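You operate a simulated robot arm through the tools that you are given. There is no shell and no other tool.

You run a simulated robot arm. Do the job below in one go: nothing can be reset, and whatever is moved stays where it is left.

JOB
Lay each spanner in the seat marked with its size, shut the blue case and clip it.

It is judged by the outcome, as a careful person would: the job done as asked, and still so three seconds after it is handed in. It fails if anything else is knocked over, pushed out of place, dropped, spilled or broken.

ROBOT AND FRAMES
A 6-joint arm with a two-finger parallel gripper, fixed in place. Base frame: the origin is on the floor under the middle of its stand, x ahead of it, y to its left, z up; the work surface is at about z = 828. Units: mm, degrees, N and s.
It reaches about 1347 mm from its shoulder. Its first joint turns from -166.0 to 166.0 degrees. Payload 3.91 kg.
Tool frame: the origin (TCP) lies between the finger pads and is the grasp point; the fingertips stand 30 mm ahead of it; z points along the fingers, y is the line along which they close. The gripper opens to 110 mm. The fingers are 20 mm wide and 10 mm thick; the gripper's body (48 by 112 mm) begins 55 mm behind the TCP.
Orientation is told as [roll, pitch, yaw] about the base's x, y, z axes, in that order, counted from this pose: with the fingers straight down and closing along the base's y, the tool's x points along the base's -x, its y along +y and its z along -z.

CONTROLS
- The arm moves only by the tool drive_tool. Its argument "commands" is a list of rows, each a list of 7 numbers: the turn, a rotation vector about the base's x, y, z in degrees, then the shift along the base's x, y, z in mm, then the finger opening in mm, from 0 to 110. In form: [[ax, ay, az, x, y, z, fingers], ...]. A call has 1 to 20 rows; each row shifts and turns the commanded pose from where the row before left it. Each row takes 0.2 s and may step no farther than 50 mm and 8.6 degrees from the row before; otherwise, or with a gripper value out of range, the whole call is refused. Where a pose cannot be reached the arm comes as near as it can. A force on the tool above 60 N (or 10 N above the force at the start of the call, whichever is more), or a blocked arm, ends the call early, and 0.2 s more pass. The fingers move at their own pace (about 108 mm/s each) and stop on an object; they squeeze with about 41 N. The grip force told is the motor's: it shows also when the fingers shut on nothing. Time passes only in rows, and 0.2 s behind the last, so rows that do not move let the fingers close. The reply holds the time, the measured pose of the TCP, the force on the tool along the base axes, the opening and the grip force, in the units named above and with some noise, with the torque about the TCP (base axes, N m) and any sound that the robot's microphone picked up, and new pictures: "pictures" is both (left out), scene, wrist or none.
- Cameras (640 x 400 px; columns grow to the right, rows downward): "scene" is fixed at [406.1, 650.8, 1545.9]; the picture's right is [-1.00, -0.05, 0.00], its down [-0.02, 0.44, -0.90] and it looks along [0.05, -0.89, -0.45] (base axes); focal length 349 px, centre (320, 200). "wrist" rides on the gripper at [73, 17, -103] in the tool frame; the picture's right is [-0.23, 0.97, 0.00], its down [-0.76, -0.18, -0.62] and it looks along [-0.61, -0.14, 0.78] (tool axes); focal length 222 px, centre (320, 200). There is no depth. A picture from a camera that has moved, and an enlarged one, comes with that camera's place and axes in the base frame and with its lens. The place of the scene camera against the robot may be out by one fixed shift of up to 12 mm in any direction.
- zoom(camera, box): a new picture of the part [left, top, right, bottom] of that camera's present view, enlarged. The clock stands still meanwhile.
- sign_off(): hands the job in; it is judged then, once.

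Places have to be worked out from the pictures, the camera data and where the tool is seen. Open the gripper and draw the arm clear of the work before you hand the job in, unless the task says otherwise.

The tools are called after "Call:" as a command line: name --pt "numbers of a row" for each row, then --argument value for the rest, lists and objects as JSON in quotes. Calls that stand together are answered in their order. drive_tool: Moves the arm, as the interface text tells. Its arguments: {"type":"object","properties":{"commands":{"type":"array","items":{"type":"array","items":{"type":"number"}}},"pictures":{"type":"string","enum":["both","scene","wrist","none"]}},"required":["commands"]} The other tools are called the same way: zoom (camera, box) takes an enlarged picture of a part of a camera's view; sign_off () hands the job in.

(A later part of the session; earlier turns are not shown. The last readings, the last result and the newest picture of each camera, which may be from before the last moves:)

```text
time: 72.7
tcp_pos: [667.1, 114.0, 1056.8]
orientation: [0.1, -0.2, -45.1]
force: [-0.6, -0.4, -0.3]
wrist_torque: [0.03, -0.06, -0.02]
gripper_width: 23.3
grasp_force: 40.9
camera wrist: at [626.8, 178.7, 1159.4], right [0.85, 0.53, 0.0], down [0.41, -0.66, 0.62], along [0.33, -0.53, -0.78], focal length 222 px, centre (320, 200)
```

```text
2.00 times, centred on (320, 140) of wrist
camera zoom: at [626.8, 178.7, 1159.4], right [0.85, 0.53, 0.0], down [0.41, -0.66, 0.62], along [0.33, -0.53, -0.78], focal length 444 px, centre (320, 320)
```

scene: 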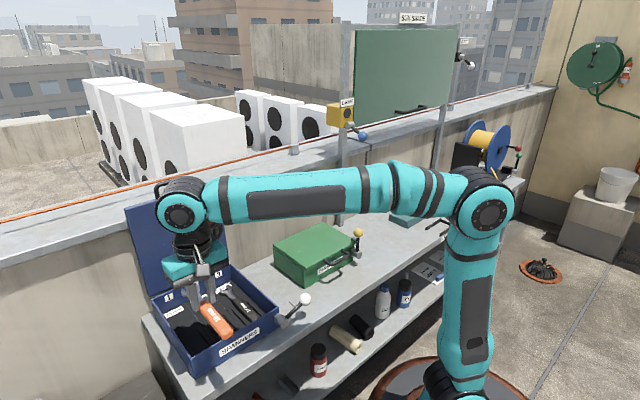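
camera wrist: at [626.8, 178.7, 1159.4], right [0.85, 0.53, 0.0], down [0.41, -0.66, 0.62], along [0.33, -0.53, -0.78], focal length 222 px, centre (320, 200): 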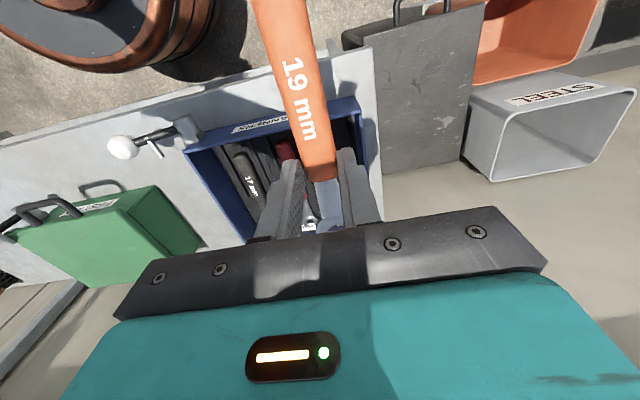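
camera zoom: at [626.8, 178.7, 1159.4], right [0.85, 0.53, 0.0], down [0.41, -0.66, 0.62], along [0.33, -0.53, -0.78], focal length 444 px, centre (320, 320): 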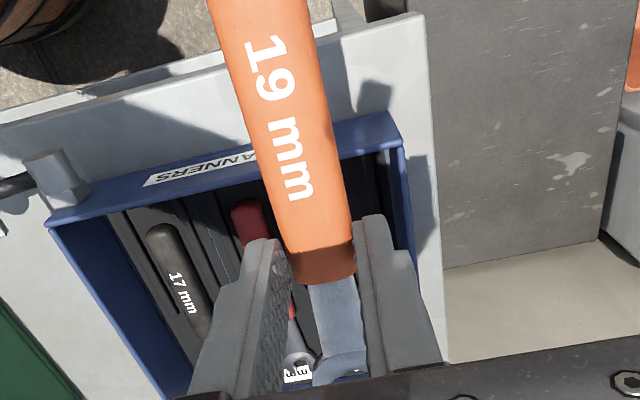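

Call:
drive_tool --pt "0 0 0 22 -21.8 -10 10" --pt "0 0 0 22 -21.8 -15 10" --pt "0 0 0 22 -21.9 -20 10" --pt "0 0 0 21.9 -21.9 -23 10" --pt "0 0 0 21.8 -21.9 -26 10" --pt "0 0 0 0 0 0 10" --pictures "both"

Call:
zoom --camera "wrist" --box '[160, 40, 480, 240]'

Call:
zoom --camera "scene" --box '[120, 140, 320, 380]'

```text
time: 74.1
tcp_pos: [776.1, 3.3, 961.6]
orientation: [0.2, -0.1, -45.1]
force: [-0.5, 0.1, -1.3]
wrist_torque: [0.01, -0.02, -0.04]
gripper_width: 23.7
grasp_force: 41.3
camera wrist: at [736.0, 67.8, 1064.9], right [0.85, 0.53, 0.0], down [0.41, -0.66, 0.62], along [0.33, -0.53, -0.78], focal length 222 px, centre (320, 200)
```

scene: 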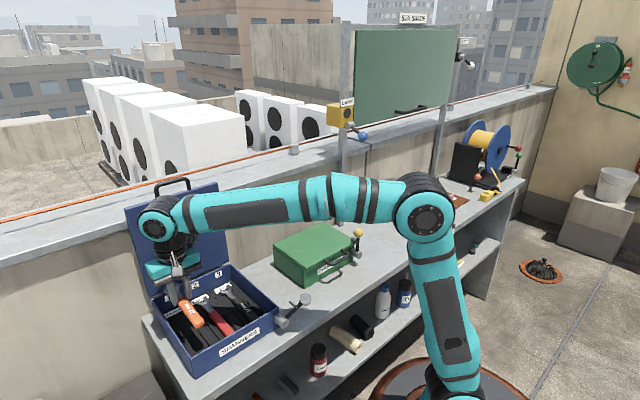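
wrist: 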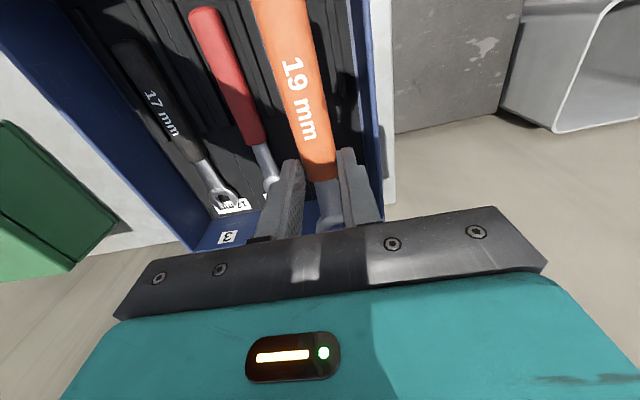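

```text
2.00 times, centred on (320, 140) of wrist
camera zoom: at [736.0, 67.8, 1064.9], right [0.85, 0.53, 0.0], down [0.41, -0.66, 0.62], along [0.33, -0.53, -0.78], focal length 444 px, centre (320, 320)
```

zoom: 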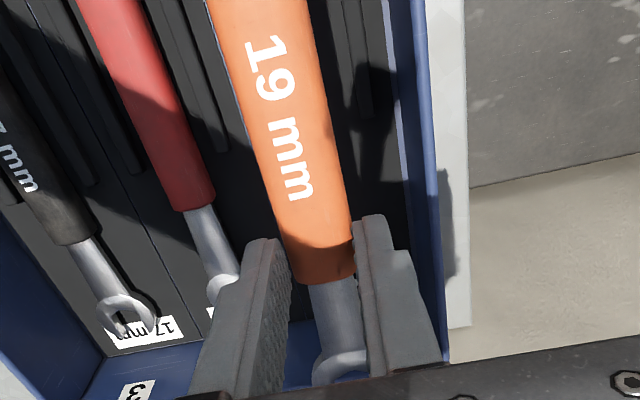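

```text
1.67 times, centred on (220, 260) of scene
camera zoom: at [406.1, 650.8, 1545.9], right [-1.0, -0.05, 0.0], down [-0.02, 0.44, -0.9], along [0.05, -0.89, -0.45], focal length 582 px, centre (487, 100)
```

zoom: 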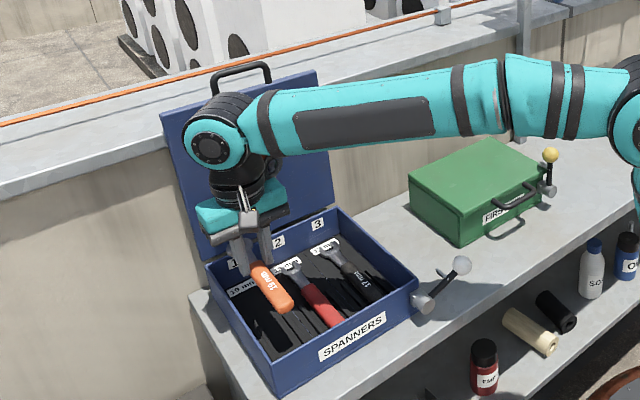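

Position is good (w≈551, s≈546). I nudge 1 mm left and lower into bay 1.

Call:
drive_tool --pt "0 0 0 0.8 0.8 -25 10" --pt "0 0 0 0 0 -30 10" --pt "0 0 0 0 0 -20 10" --pt "0 0 0 0 0 -8 10" --pt "0 0 0 0 0 0 10" --pictures "wrist"

Call:
zoom --camera "wrist" --box '[160, 0, 480, 240]'

Call:
zoom --camera "scene" --box '[140, 240, 290, 380]'

```text
time: 75.3
tcp_pos: [777.6, 4.8, 879.5]
orientation: [0.1, -0.2, -45.0]
force: [0.0, 0.6, -1.7]
wrist_torque: [0.03, 0.01, -0.01]
gripper_width: 23.4
grasp_force: 41.0
camera wrist: at [736.7, 69.0, 981.7], right [0.85, 0.53, 0.0], down [0.41, -0.66, 0.62], along [0.33, -0.53, -0.78], focal length 222 px, centre (320, 200)
```

wrist: 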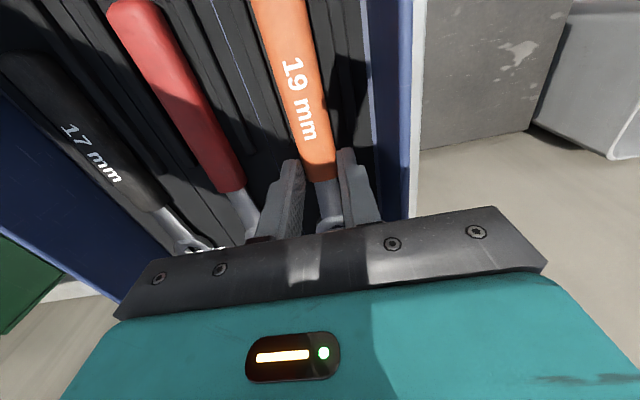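

```text
1.67 times, centred on (320, 120) of wrist
camera zoom: at [736.7, 69.0, 981.7], right [0.85, 0.53, 0.0], down [0.41, -0.66, 0.62], along [0.33, -0.53, -0.78], focal length 370 px, centre (320, 333)
```

zoom: 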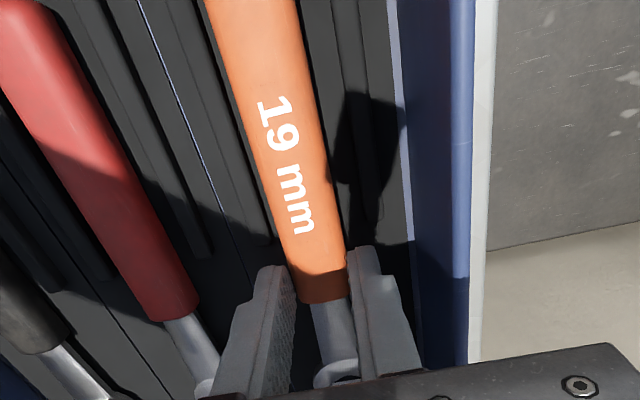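

```text
2.86 times, centred on (215, 310) of scene
camera zoom: at [406.1, 650.8, 1545.9], right [-1.0, -0.05, 0.0], down [-0.02, 0.44, -0.9], along [0.05, -0.89, -0.45], focal length 997 px, centre (620, -114)
```

zoom: 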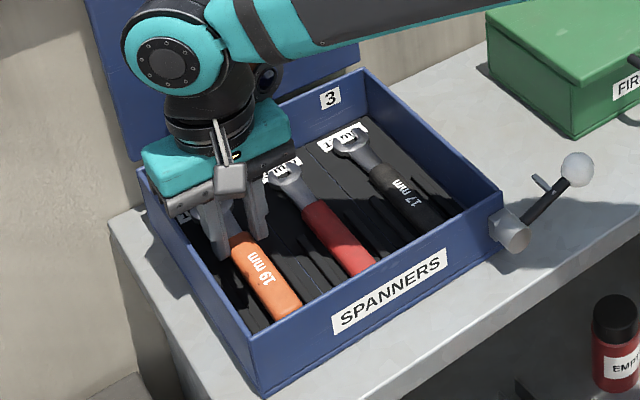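

Call:
drive_tool --pt "0 0 0 0 0 -4 10" --pt "0 0 0 0 0 -3 10" --pt "0 0 0 0 0 -1.2 10" --pt "0 0 0 0 0 0 10" --pictures "none"

Call:
drive_tool --pt "0 0 0 0 0 -1.2 10" --pt "0 0 0 0 0 0 10" --pictures "none"

```text
time: 76.3
tcp_pos: [776.1, 5.2, 869.4]
orientation: [0.2, -0.1, -45.0]
force: [1.1, 0.7, 3.8]
wrist_torque: [0.02, -0.04, 0.0]
gripper_width: 22.8
grasp_force: 41.0
```

```text
time: 76.9
tcp_pos: [777.8, 4.8, 870.6]
orientation: [0.1, 0.0, -45.0]
force: [4.6, -1.3, 19.5]
wrist_torque: [0.06, 0.06, -0.03]
gripper_width: 23.2
grasp_force: 40.9
```

The orange spanner is on the floor (force rose to 20 N). I release and rise.

Call:
drive_tool --pt "0 0 0 0 0 0.8 10" --pt "0 0 0 0 0 0 36" --pt "0 0 0 0 0 0 36" --pt "0 0 0 0 0 10 36" --pt "0 0 0 0 0 30 36" --pt "0 0 0 0 0 40 36" --pt "0 0 0 -20 20 20 36" --pt "0 0 0 -30 30 20 36" --pt "0 0 0 -30 30 20 36" --pt "0 0 0 0 0 0 36" --pictures "both"

Call:
zoom --camera "wrist" --box '[160, 40, 480, 240]'

Call:
zoom --camera "scene" --box '[120, 160, 320, 380]'

```text
time: 79.1
tcp_pos: [696.7, 85.0, 1009.6]
orientation: [0.0, 0.0, -45.0]
force: [0.1, 0.8, 0.6]
wrist_torque: [0.01, 0.03, -0.02]
gripper_width: 36.1
grasp_force: 0.1
camera wrist: at [656.3, 149.4, 1113.0], right [0.85, 0.53, 0.0], down [0.41, -0.66, 0.62], along [0.33, -0.53, -0.78], focal length 222 px, centre (320, 200)
```

scene: 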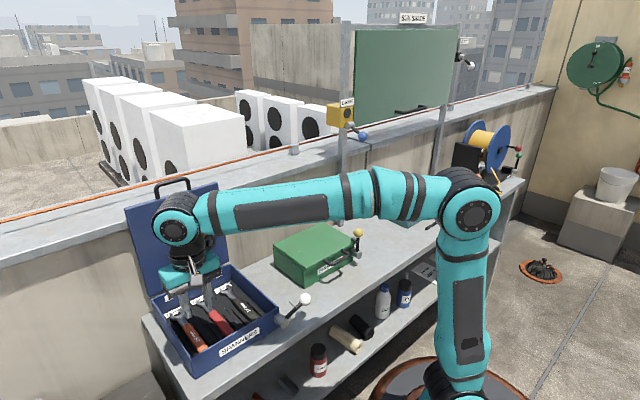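
wrist: 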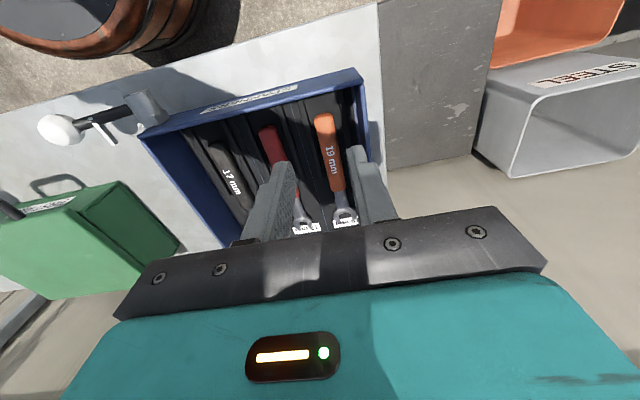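

```text
2.00 times, centred on (320, 140) of wrist
camera zoom: at [656.3, 149.4, 1113.0], right [0.85, 0.53, 0.0], down [0.41, -0.66, 0.62], along [0.33, -0.53, -0.78], focal length 444 px, centre (320, 320)
```

zoom: 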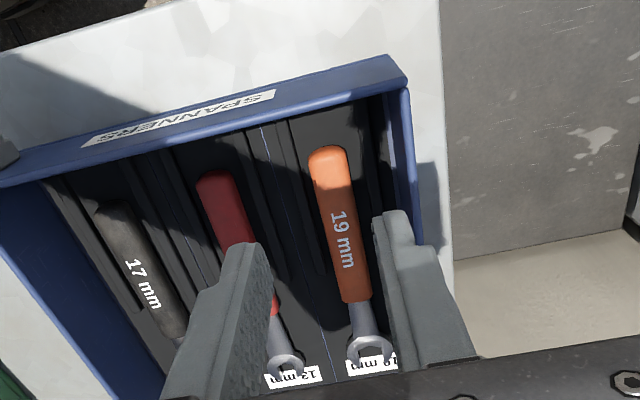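

```text
1.82 times, centred on (220, 270) of scene
camera zoom: at [406.1, 650.8, 1545.9], right [-1.0, -0.05, 0.0], down [-0.02, 0.44, -0.9], along [0.05, -0.89, -0.45], focal length 634 px, centre (502, 73)
```

zoom: 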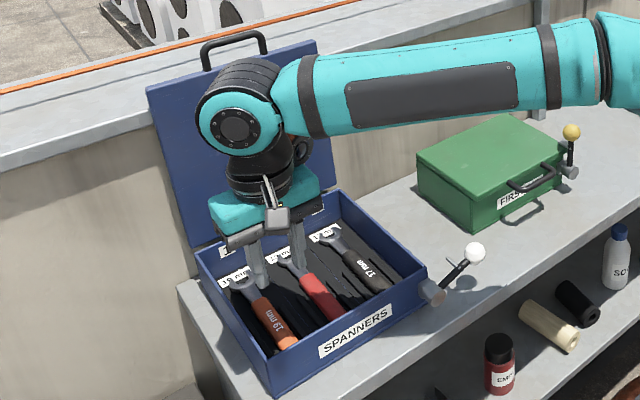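

All three spanners are in their seats. Next is the lid: I rise clear and look down at its handle with the wrist camera to locate it.

Call:
drive_tool --pt "0 0 0 0 0 48 60" --pt "0 0 0 0 0 48 60" --pt "0 0 0 0 0 48 60" --pt "0 0 0 0 0 48 60" --pt "0 0 0 0 0 48 60" --pt "0 0 0 0 0 48 60" --pt "0 0 0 2 -18 20 60" --pt "0 0 0 3 -36 20 60" --pt "0 0 0 3 -36 10 60" --pt "0 0 0 2 -22 0 60" --pt "0 0 0 0 0 0 60" --pictures "both"

Call:
zoom --camera "wrist" --box '[160, 40, 480, 260]'

```text
time: 81.5
tcp_pos: [690.7, -28.7, 1287.7]
orientation: [0.4, -0.3, -45.1]
force: [-0.5, 0.9, 0.0]
wrist_torque: [0.0, 0.01, 0.0]
gripper_width: 59.9
grasp_force: 0.1
out of reach, approached as far as the arm can: row 6, 7, 8, 9
camera wrist: at [649.0, 35.9, 1389.6], right [0.85, 0.53, 0.01], down [0.41, -0.66, 0.63], along [0.34, -0.53, -0.78], focal length 222 px, centre (320, 200)
```

scene: 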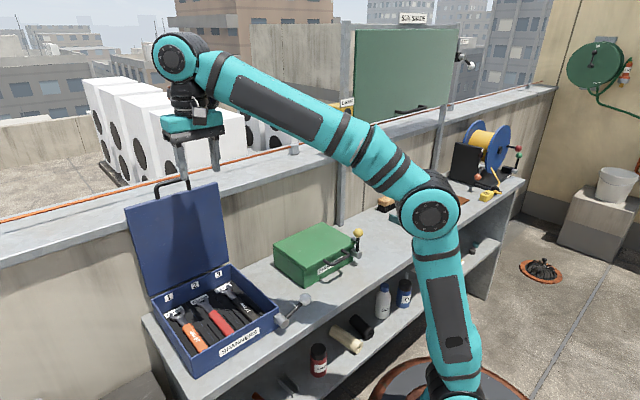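
wrist: 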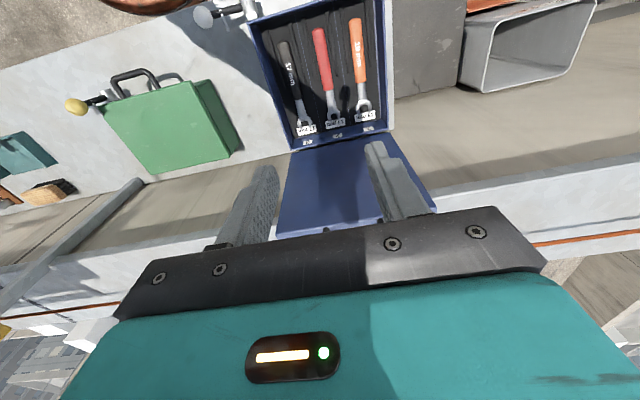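

```text
1.82 times, centred on (320, 150) of wrist
camera zoom: at [649.0, 35.9, 1389.6], right [0.85, 0.53, 0.01], down [0.41, -0.66, 0.63], along [0.34, -0.53, -0.78], focal length 404 px, centre (320, 291)
```

zoom: 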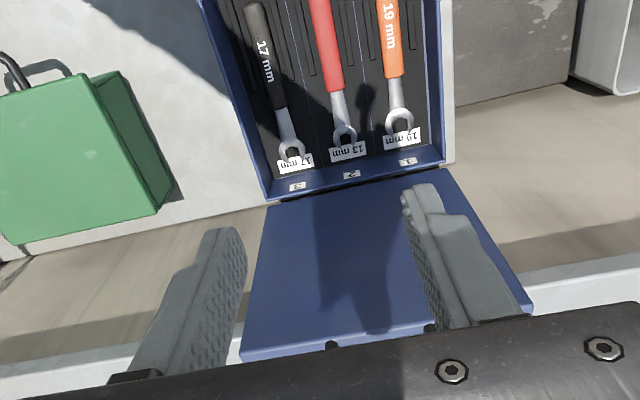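

All three spanners look properly seated from above. For the lid handle I need a tilted tool, so I come down a little into comfortable reach and turn the tool to −135°.

Call:
drive_tool --pt "0 0 0 -10 10 -45 60" --pt "0 0 0 -10 10 -45 60" --pt "0 0 0 0 0 0 60" --pictures "none"

```text
time: 82.3
tcp_pos: [670.4, -7.2, 1198.7]
orientation: [0.2, -0.1, -45.0]
force: [-0.5, -0.2, 0.4]
wrist_torque: [-0.01, -0.02, -0.03]
gripper_width: 60.1
grasp_force: 0.0
```

Call:
drive_tool --pt "0 0 -8.2 0 0 0 40" --pt "0 0 -8.2 0 0 0 40" --pt "0 0 -8.2 0 0 0 40" --pt "0 0 -8.2 0 0 0 40" --pt "0 0 -8.2 0 0 0 40" --pt "0 0 -8.2 0 0 0 40" --pt "0 0 -8.2 0 0 0 40" --pt "0 0 -8.2 0 0 0 40" --pt "0 0 -8.2 0 0 0 40" --pt "0 0 -8.2 0 0 0 40" --pt "0 0 -8 0 0 0 40" --pt "-5.3 -5.3 0 0 0 5 40" --pt "-5.3 -5.3 0 0 0 5 40" --pt "-5.3 -5.3 0 0 0 5 40" --pt "-5.3 -5.3 0 0 0 5 40" --pt "-5.3 -5.3 0 0 0 5 40" --pt "-5.3 -5.3 0 0 0 5 40" --pt "0 0 0 0 0 0 40" --pictures "both"

Call:
zoom --camera "scene" --box '[100, 60, 320, 320]'

```text
time: 86.1
tcp_pos: [671.3, -9.1, 1228.3]
orientation: [45.2, 0.0, -135.0]
force: [-0.3, 0.4, 0.6]
wrist_torque: [0.0, -0.01, 0.01]
gripper_width: 39.7
grasp_force: 0.1
camera wrist: at [677.9, 87.6, 1312.5], right [0.32, -0.65, 0.69], down [-0.94, -0.14, 0.31], along [-0.11, -0.75, -0.65], focal length 222 px, centre (320, 200)
```

scene: 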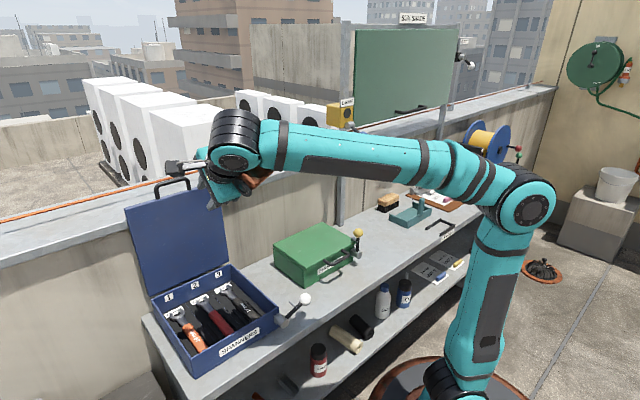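
wrist: 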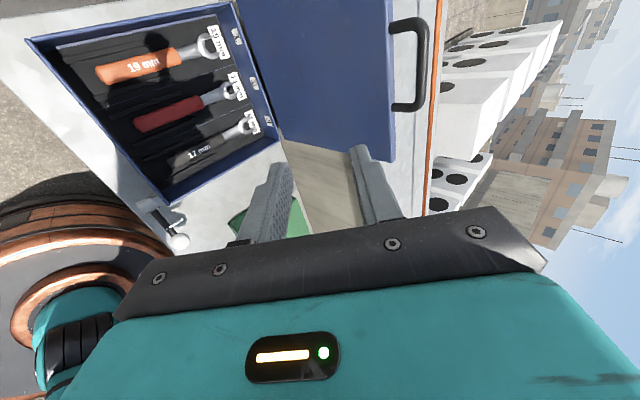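

```text
1.54 times, centred on (210, 190) of scene
camera zoom: at [406.1, 650.8, 1545.9], right [-1.0, -0.05, 0.0], down [-0.02, 0.44, -0.9], along [0.05, -0.89, -0.45], focal length 537 px, centre (489, 215)
```

zoom: 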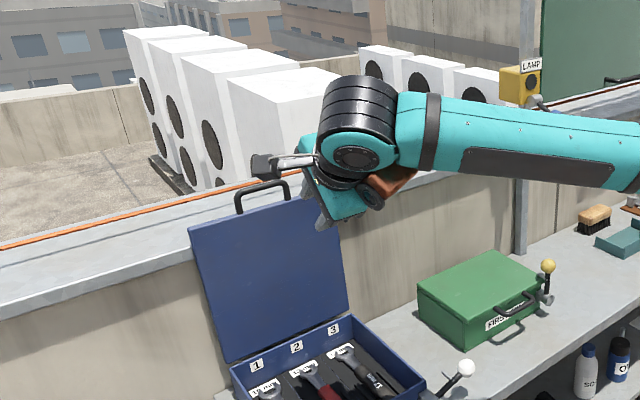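

The tilted wrist view shows the lid handle clearly; together with the scene view I place the bar at about s=666, w=480, z=1196. I move to a pre-grasp point 70 mm short of it along the finger direction.

Call:
drive_tool --pt "0 0 0 32.7 -27.2 9 40" --pt "0 0 0 32.7 -27.2 9 40" --pt "0 0 0 32.6 -27.1 8 40" --pt "0 0 0 0 0 0 40" --pictures "both"

Call:
zoom --camera "wrist" --box '[200, 60, 500, 240]'

Call:
zoom --camera "scene" --box '[100, 80, 280, 260]'

```text
time: 87.1
tcp_pos: [767.9, -88.8, 1252.6]
orientation: [45.1, -0.1, -135.0]
force: [0.6, 0.5, -0.1]
wrist_torque: [0.01, 0.0, 0.0]
gripper_width: 40.1
grasp_force: 0.1
camera wrist: at [776.2, 6.3, 1337.0], right [0.33, -0.65, 0.69], down [-0.94, -0.14, 0.32], along [-0.11, -0.75, -0.65], focal length 222 px, centre (320, 200)
```

scene: 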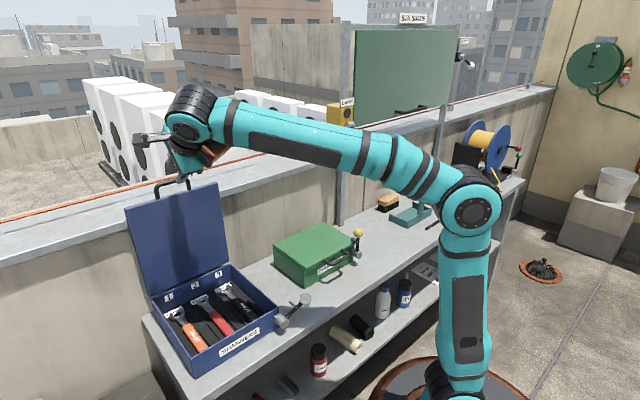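
wrist: 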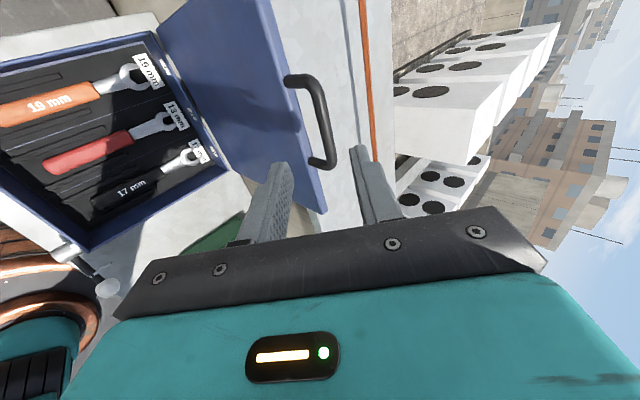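

```text
2.13 times, centred on (350, 150) of wrist
camera zoom: at [776.2, 6.3, 1337.0], right [0.33, -0.65, 0.69], down [-0.94, -0.14, 0.32], along [-0.11, -0.75, -0.65], focal length 474 px, centre (256, 307)
```

zoom: 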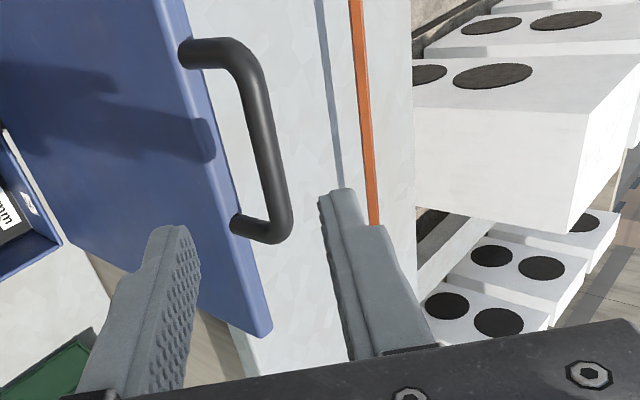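

```text
2.22 times, centred on (190, 170) of scene
camera zoom: at [406.1, 650.8, 1545.9], right [-1.0, -0.05, 0.0], down [-0.02, 0.44, -0.9], along [0.05, -0.89, -0.45], focal length 775 px, centre (609, 267)
```

zoom: 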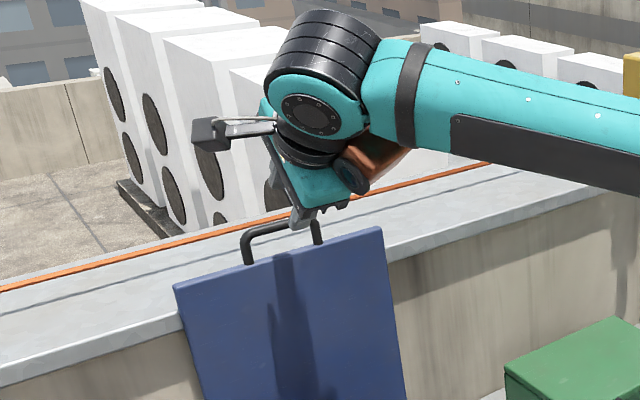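

The bar sits about 85 mm ahead and 5 mm toward the upper finger. I advance halfway with that correction and re-check.

Call:
drive_tool --pt "0 0 0 11 -10.5 -11 40" --pt "0 0 0 11 -10.5 -12 40" --pt "0 0 0 0 0 0 40" --pictures "both"

Call:
zoom --camera "wrist" --box '[200, 60, 500, 240]'

Call:
zoom --camera "scene" --box '[120, 120, 240, 220]'

```text
time: 87.9
tcp_pos: [790.7, -109.6, 1230.7]
orientation: [45.1, -0.1, -135.0]
force: [0.4, 0.0, 0.3]
wrist_torque: [0.01, 0.01, 0.02]
gripper_width: 40.1
grasp_force: 0.2
camera wrist: at [798.4, -14.7, 1315.4], right [0.33, -0.65, 0.69], down [-0.94, -0.14, 0.32], along [-0.11, -0.75, -0.65], focal length 222 px, centre (320, 200)
```

scene: 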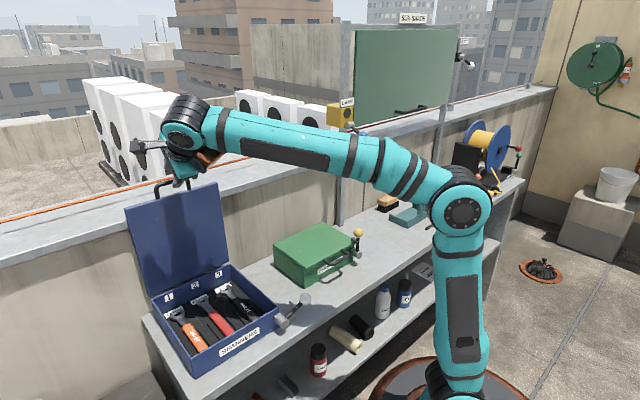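
wrist: 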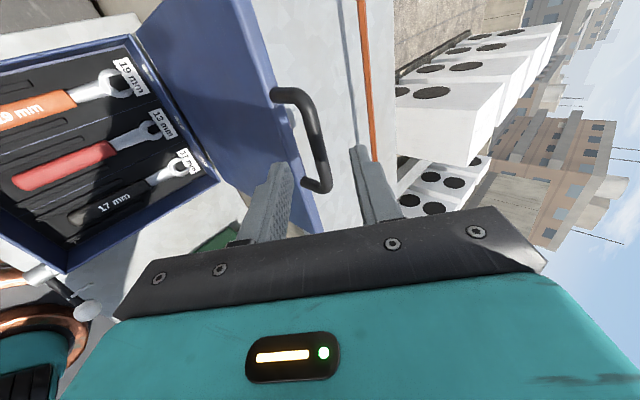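

```text
2.13 times, centred on (350, 150) of wrist
camera zoom: at [798.4, -14.7, 1315.4], right [0.33, -0.65, 0.69], down [-0.94, -0.14, 0.32], along [-0.11, -0.75, -0.65], focal length 474 px, centre (256, 307)
```

zoom: 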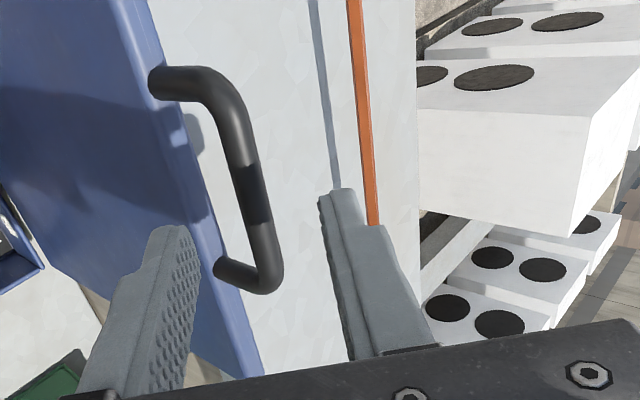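

```text
4.00 times, centred on (180, 170) of scene
camera zoom: at [406.1, 650.8, 1545.9], right [-1.0, -0.05, 0.0], down [-0.02, 0.44, -0.9], along [0.05, -0.89, -0.45], focal length 1396 px, centre (880, 320)
```

zoom: 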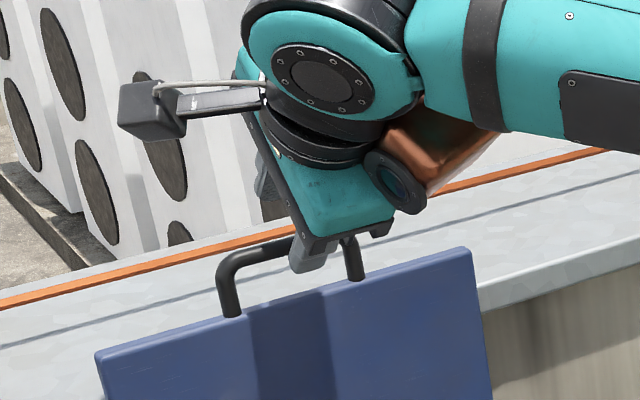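

Aligned: the bar now lies on the tool axis about 50 mm ahead. I advance 38 mm along the finger direction so the fingers straddle the bar.

Call:
drive_tool --pt "0 0 0 8 -5.5 -9 40" --pt "0 0 0 7 -5.4 -9 40" --pt "0 0 0 7 -5.4 -9 40" --pt "0 0 0 0 0 0 40" --pictures "both"

Call:
zoom --camera "wrist" --box '[200, 60, 500, 240]'

Call:
zoom --camera "scene" --box '[120, 120, 240, 220]'

```text
time: 88.9
tcp_pos: [812.0, -128.1, 1203.8]
orientation: [45.1, -0.2, -135.0]
force: [-0.7, -0.1, -0.3]
wrist_torque: [0.0, 0.01, 0.01]
gripper_width: 40.0
grasp_force: 0.1
camera wrist: at [820.1, -31.6, 1288.3], right [0.33, -0.65, 0.69], down [-0.94, -0.14, 0.32], along [-0.11, -0.75, -0.65], focal length 222 px, centre (320, 200)
```

scene: 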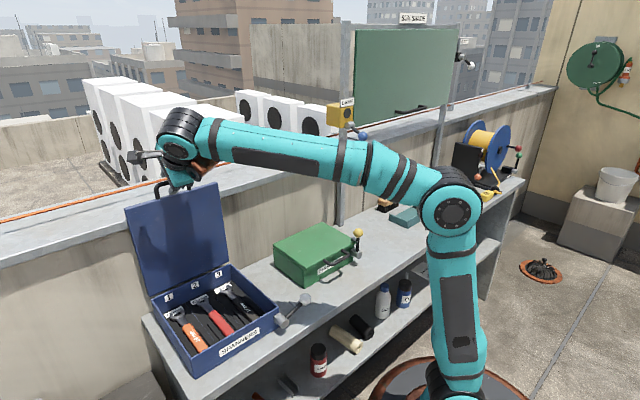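
wrist: 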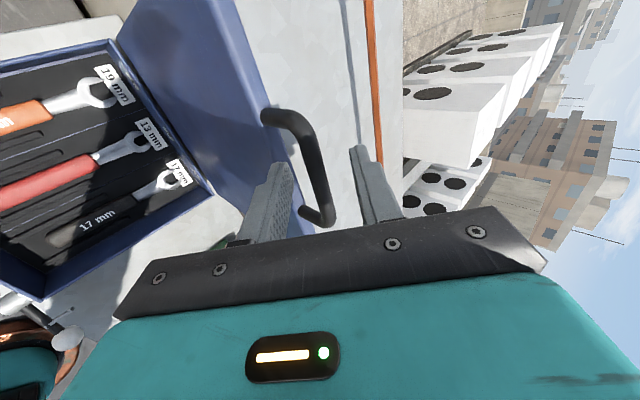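

```text
2.13 times, centred on (350, 150) of wrist
camera zoom: at [820.1, -31.6, 1288.3], right [0.33, -0.65, 0.69], down [-0.94, -0.14, 0.32], along [-0.11, -0.75, -0.65], focal length 474 px, centre (256, 307)
```

zoom: 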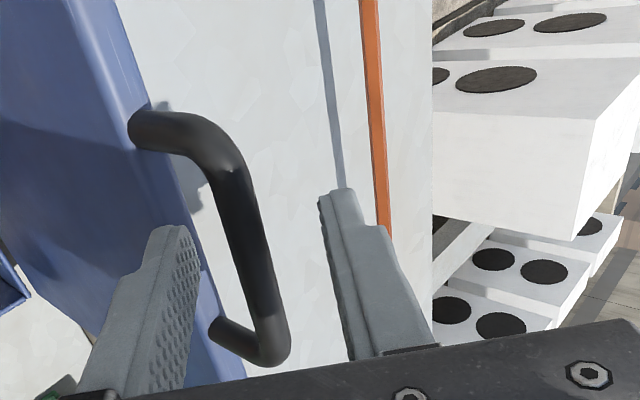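

```text
4.00 times, centred on (180, 170) of scene
camera zoom: at [406.1, 650.8, 1545.9], right [-1.0, -0.05, 0.0], down [-0.02, 0.44, -0.9], along [0.05, -0.89, -0.45], focal length 1396 px, centre (880, 320)
```

zoom: 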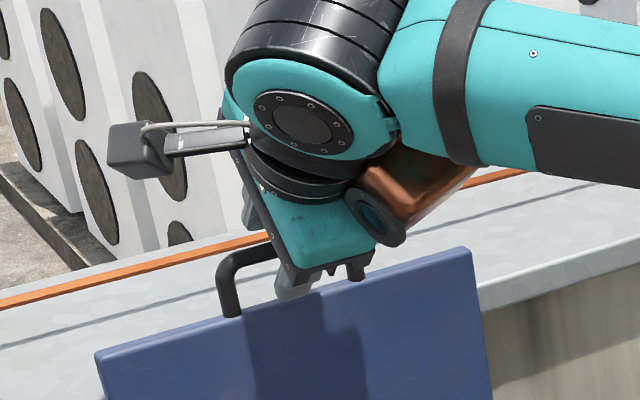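

The bar is between the fingers. I narrow the fingers to an 18 mm loose cage around it and start pulling the lid forward along its arc.

Call:
drive_tool --pt "0 0 0 0 0 0 18" --pt "0 0 0 0 0 0 18" --pt "0 0 0 -8 8 0 18" --pt "0 0 0 -8 8 0 18" --pt "0 0 0 0 0 0 18" --pictures "both"

Call:
zoom --camera "wrist" --box '[200, 60, 500, 240]'

Call:
zoom --camera "scene" --box '[120, 120, 240, 320]'

```text
time: 90.1
tcp_pos: [796.6, -110.5, 1203.1]
orientation: [45.1, -0.2, -135.0]
force: [-0.2, 0.2, 0.1]
wrist_torque: [0.02, -0.01, 0.01]
gripper_width: 18.4
grasp_force: 0.4
camera wrist: at [803.9, -15.5, 1288.4], right [0.33, -0.65, 0.69], down [-0.94, -0.14, 0.32], along [-0.11, -0.75, -0.65], focal length 222 px, centre (320, 200)
```

scene: 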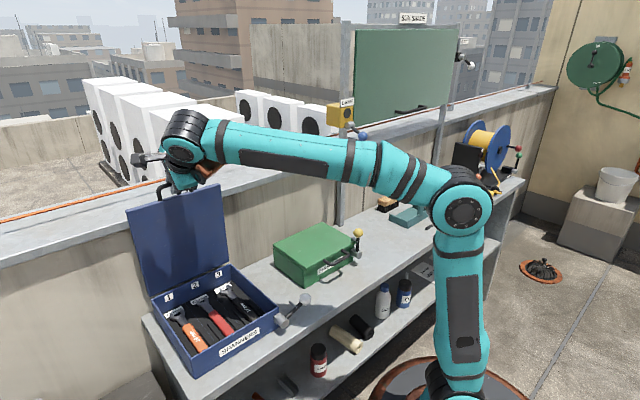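
wrist: 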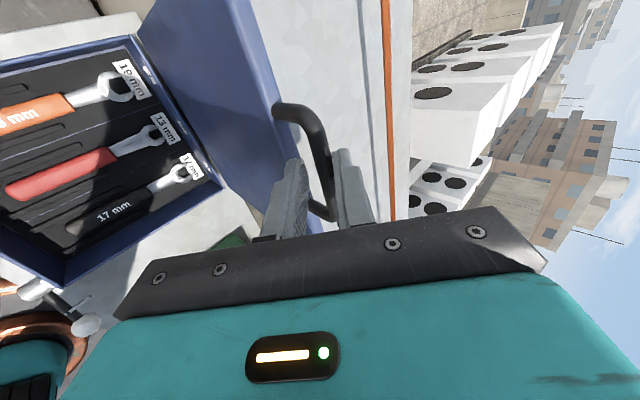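

```text
2.13 times, centred on (350, 150) of wrist
camera zoom: at [803.9, -15.5, 1288.4], right [0.33, -0.65, 0.69], down [-0.94, -0.14, 0.32], along [-0.11, -0.75, -0.65], focal length 474 px, centre (256, 307)
```

zoom: 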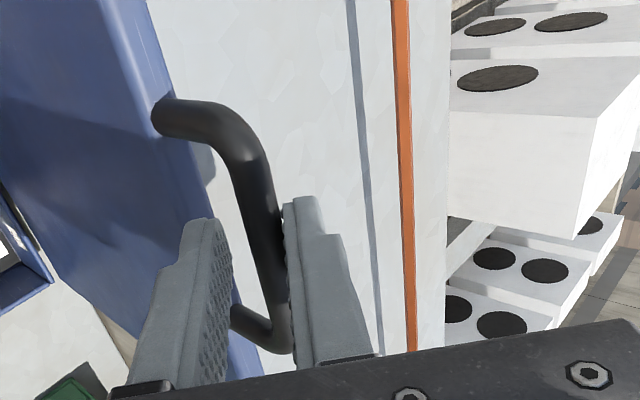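

```text
2.00 times, centred on (180, 220) of scene
camera zoom: at [406.1, 650.8, 1545.9], right [-1.0, -0.05, 0.0], down [-0.02, 0.44, -0.9], along [0.05, -0.89, -0.45], focal length 698 px, centre (600, 160)
```

zoom: 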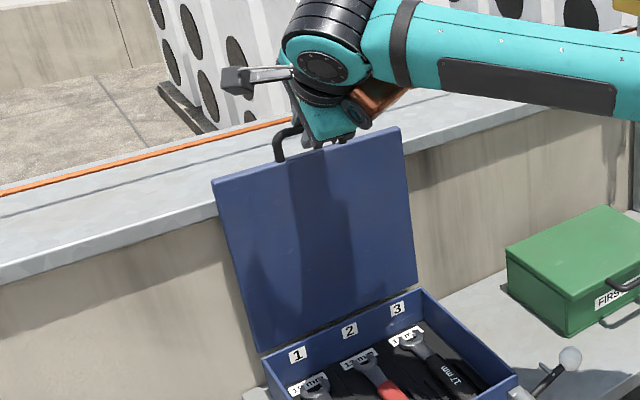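

The lid follows with the bar against the rear finger and almost no force. I continue along the arc.

Call:
drive_tool --pt "0 0 0 -11 11 -1 18" --pt "0 0 0 -11 11 -2 18" --pt "0 0 0 -11 11 -2.5 18" --pt "0 0 0 -11 11 -3 18" --pt "0 0 0 -10.8 10.8 -4.2 18" --pt "0 0 0 -10.6 10.6 -5 18" --pt "0 0 0 0 0 0 18" --pictures "both"

Call:
zoom --camera "wrist" --box '[200, 60, 500, 240]'

Call:
zoom --camera "scene" --box '[120, 120, 240, 320]'

```text
time: 91.7
tcp_pos: [730.1, -44.6, 1187.1]
orientation: [45.1, -0.1, -134.9]
force: [-0.2, 0.8, -0.4]
wrist_torque: [0.0, 0.02, 0.03]
gripper_width: 18.6
grasp_force: 0.4
camera wrist: at [738.2, 50.2, 1270.9], right [0.33, -0.65, 0.69], down [-0.94, -0.14, 0.32], along [-0.11, -0.75, -0.65], focal length 222 px, centre (320, 200)
```

scene: 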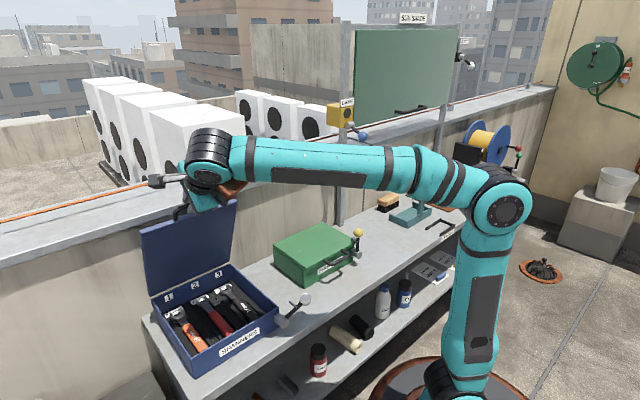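
wrist: 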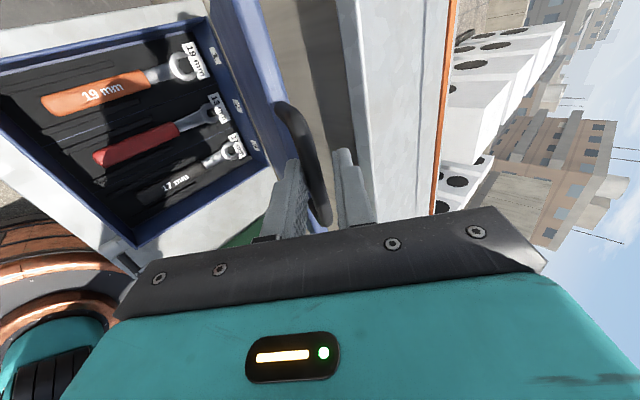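

```text
2.13 times, centred on (350, 150) of wrist
camera zoom: at [738.2, 50.2, 1270.9], right [0.33, -0.65, 0.69], down [-0.94, -0.14, 0.32], along [-0.11, -0.75, -0.65], focal length 474 px, centre (256, 307)
```

zoom: 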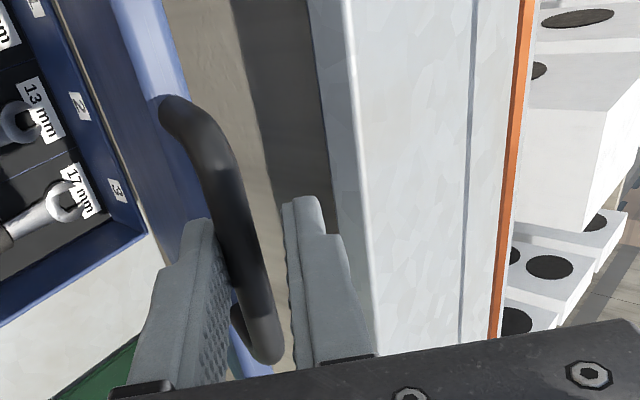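

```text
2.00 times, centred on (180, 220) of scene
camera zoom: at [406.1, 650.8, 1545.9], right [-1.0, -0.05, 0.0], down [-0.02, 0.44, -0.9], along [0.05, -0.89, -0.45], focal length 698 px, centre (600, 160)
```

zoom: 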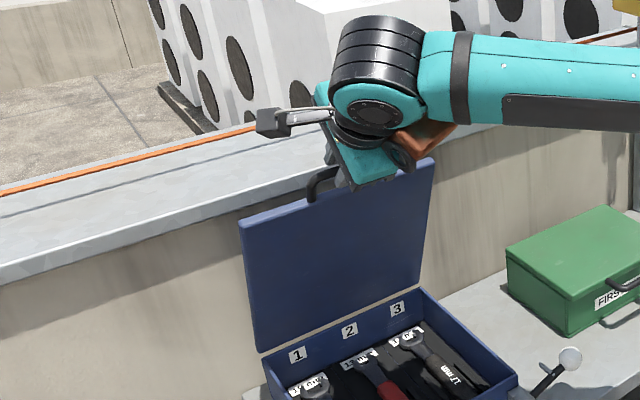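

The lid is past vertical and now rests on the front finger, under control. I continue lowering along the arc.

Call:
drive_tool --pt "0 0 0 -10.2 10.2 -6.2 18" --pt "0 0 0 -10.2 10.2 -6.2 18" --pt "0 0 0 -9.7 9.7 -7.6 18" --pt "0 0 0 -9.7 9.7 -7.6 18" --pt "0 0 0 -9.1 9.1 -9 18" --pt "0 0 0 -9.1 9.1 -9 18" --pt "0 0 0 -8.4 8.4 -10.3 18" --pt "0 0 0 -8.4 8.4 -10.3 18" --pt "0 0 0 0 0 0 18" --pictures "both"

Call:
zoom --camera "wrist" --box '[200, 60, 500, 240]'

Call:
zoom --camera "scene" --box '[120, 120, 320, 380]'

```text
time: 93.7
tcp_pos: [655.8, 29.0, 1119.6]
orientation: [45.1, -0.1, -135.0]
force: [-1.1, -0.5, 0.6]
wrist_torque: [0.01, -0.01, 0.01]
gripper_width: 18.6
grasp_force: 0.9
camera wrist: at [663.5, 124.9, 1205.3], right [0.33, -0.65, 0.69], down [-0.94, -0.14, 0.31], along [-0.11, -0.75, -0.65], focal length 222 px, centre (320, 200)
```

scene: 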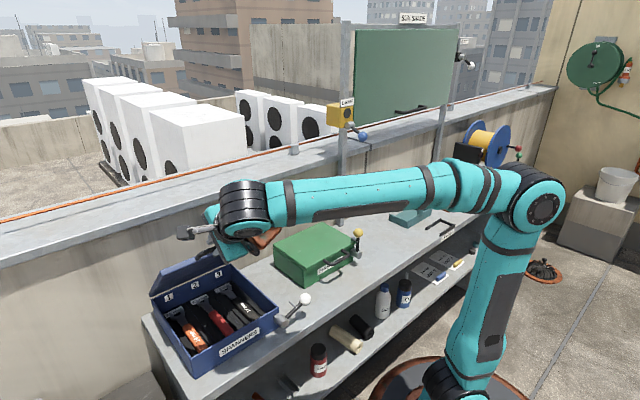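
wrist: 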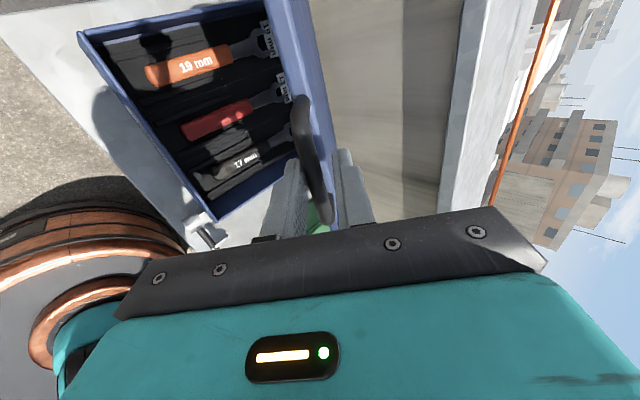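

```text
2.13 times, centred on (350, 150) of wrist
camera zoom: at [663.5, 124.9, 1205.3], right [0.33, -0.65, 0.69], down [-0.94, -0.14, 0.31], along [-0.11, -0.75, -0.65], focal length 474 px, centre (256, 307)
```

zoom: 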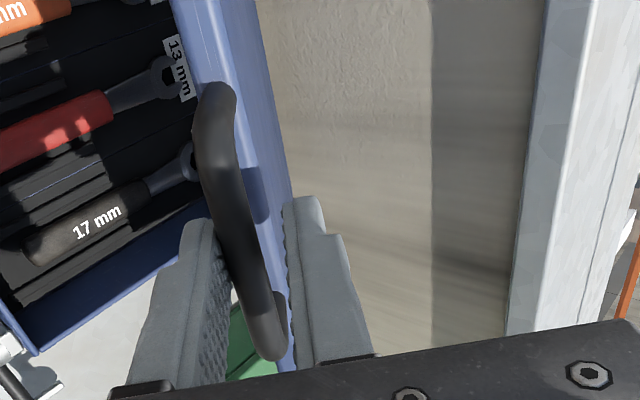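

```text
1.54 times, centred on (220, 250) of scene
camera zoom: at [406.1, 650.8, 1545.9], right [-1.0, -0.05, 0.0], down [-0.02, 0.44, -0.9], along [0.05, -0.89, -0.45], focal length 537 px, centre (474, 123)
```

zoom: 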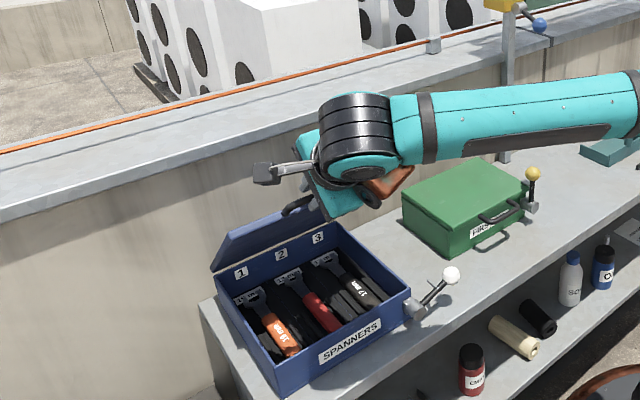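

Still smooth with no load. I continue down to about 68°.

Call:
drive_tool --pt "0 0 0 -7.6 7.6 -11.5 18" --pt "0 0 0 -7.6 7.6 -11.5 18" --pt "0 0 0 -6.7 6.7 -12.5 18" --pt "0 0 0 -6.7 6.7 -12.5 18" --pt "0 0 0 -5.7 5.7 -13.5 18" --pt "0 0 0 -5.7 5.7 -13.5 18" --pt "0 0 0 -4.7 4.7 -14.2 18" --pt "0 0 0 -4.7 4.7 -14.2 18" --pt "0 0 0 0 0 0 18" --pictures "both"

Call:
zoom --camera "wrist" --box '[200, 60, 500, 240]'

Call:
zoom --camera "scene" --box '[140, 180, 320, 380]'

```text
time: 95.7
tcp_pos: [607.2, 79.1, 1015.8]
orientation: [45.2, -0.1, -135.0]
force: [-0.7, 0.4, -0.9]
wrist_torque: [-0.01, 0.01, -0.01]
gripper_width: 18.8
grasp_force: 1.0
camera wrist: at [614.6, 174.5, 1101.1], right [0.33, -0.65, 0.69], down [-0.94, -0.14, 0.32], along [-0.11, -0.75, -0.65], focal length 222 px, centre (320, 200)
```

scene: 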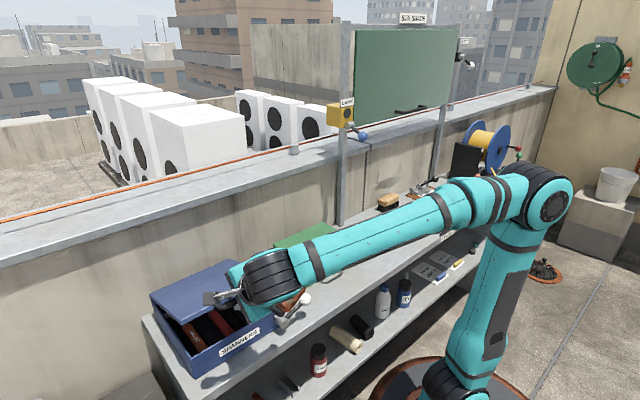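
wrist: 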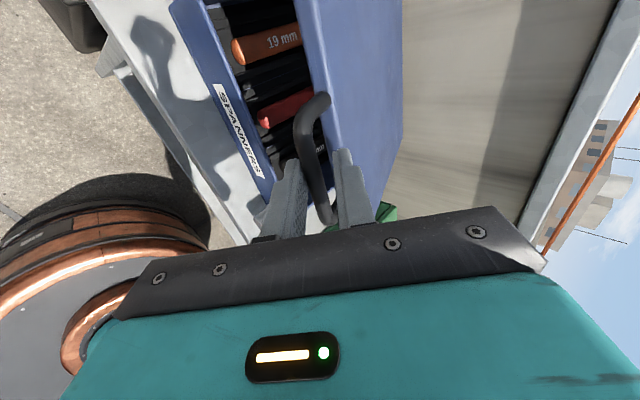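

```text
2.13 times, centred on (350, 150) of wrist
camera zoom: at [614.6, 174.5, 1101.1], right [0.33, -0.65, 0.69], down [-0.94, -0.14, 0.32], along [-0.11, -0.75, -0.65], focal length 474 px, centre (256, 307)
```

zoom: 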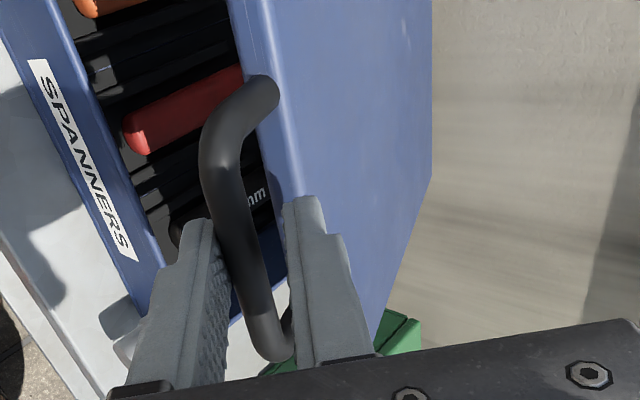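

```text
2.00 times, centred on (230, 280) of scene
camera zoom: at [406.1, 650.8, 1545.9], right [-1.0, -0.05, 0.0], down [-0.02, 0.44, -0.9], along [0.05, -0.89, -0.45], focal length 698 px, centre (500, 40)
```

zoom: 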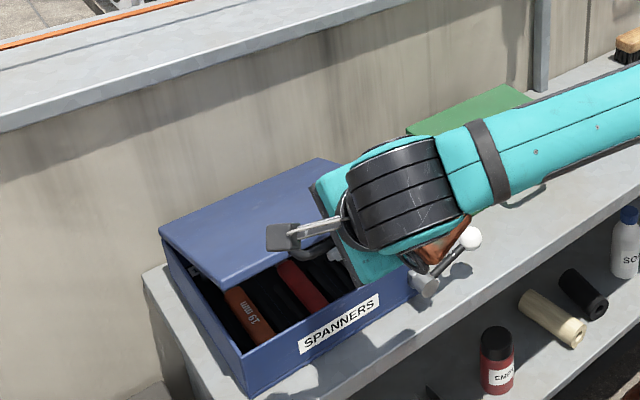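

The lid is about two-thirds down. I continue slowly, watching the wrist's clearance to the white lever ball.

Call:
drive_tool --pt "0 0 0 -3.7 3.7 -14.9 18" --pt "0 0 0 -3.7 3.7 -14.9 18" --pt "0 0 0 -2.5 2.5 -15.4 18" --pt "0 0 0 -2.2 2.2 -15 18" --pt "0 0 0 0 0 0 18" --pictures "both"

Call:
zoom --camera "wrist" --box '[200, 60, 500, 240]'

Call:
zoom --camera "scene" --box '[140, 180, 320, 380]'

```text
time: 96.6
tcp_pos: [603.2, 68.5, 995.1]
orientation: [44.8, 0.3, -134.0]
force: [-23.4, 62.3, 23.2]
wrist_torque: [-0.34, -0.46, 0.19]
gripper_width: 19.2
grasp_force: 1.3
out of reach, approached as far as the arm can: row 1, 2, 3, 4
stopped in row 4: the force on the tool passed its limit at 73 N (the readings are from after the stop); the commanded pose is now the measured one
camera wrist: at [608.2, 162.4, 1080.7], right [0.33, -0.65, 0.69], down [-0.94, -0.15, 0.31], along [-0.1, -0.75, -0.66], focal length 222 px, centre (320, 200)
```

scene: 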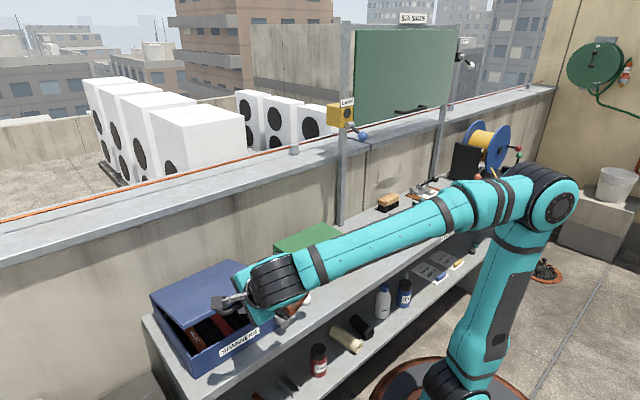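
wrist: 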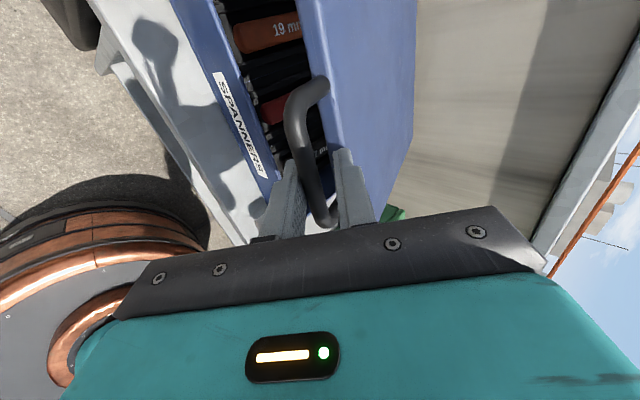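

```text
2.13 times, centred on (350, 150) of wrist
camera zoom: at [608.2, 162.4, 1080.7], right [0.33, -0.65, 0.69], down [-0.94, -0.15, 0.31], along [-0.1, -0.75, -0.66], focal length 474 px, centre (256, 307)
```

zoom: 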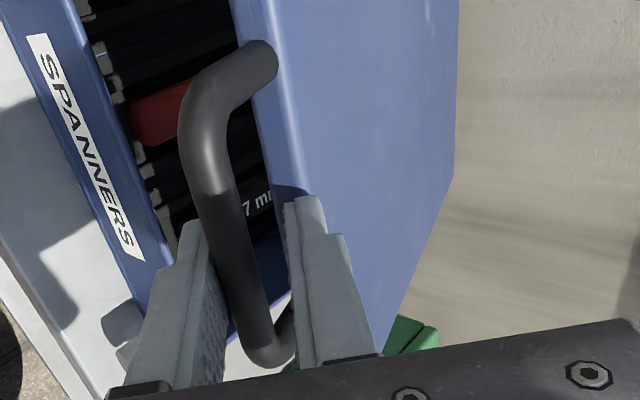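

```text
2.00 times, centred on (230, 280) of scene
camera zoom: at [406.1, 650.8, 1545.9], right [-1.0, -0.05, 0.0], down [-0.02, 0.44, -0.9], along [0.05, -0.89, -0.45], focal length 698 px, centre (500, 40)
```

zoom: 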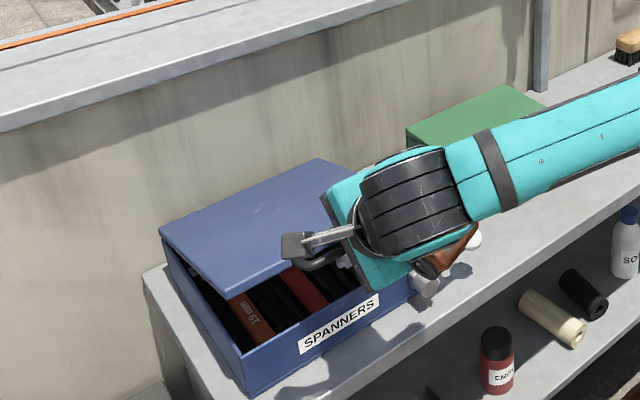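

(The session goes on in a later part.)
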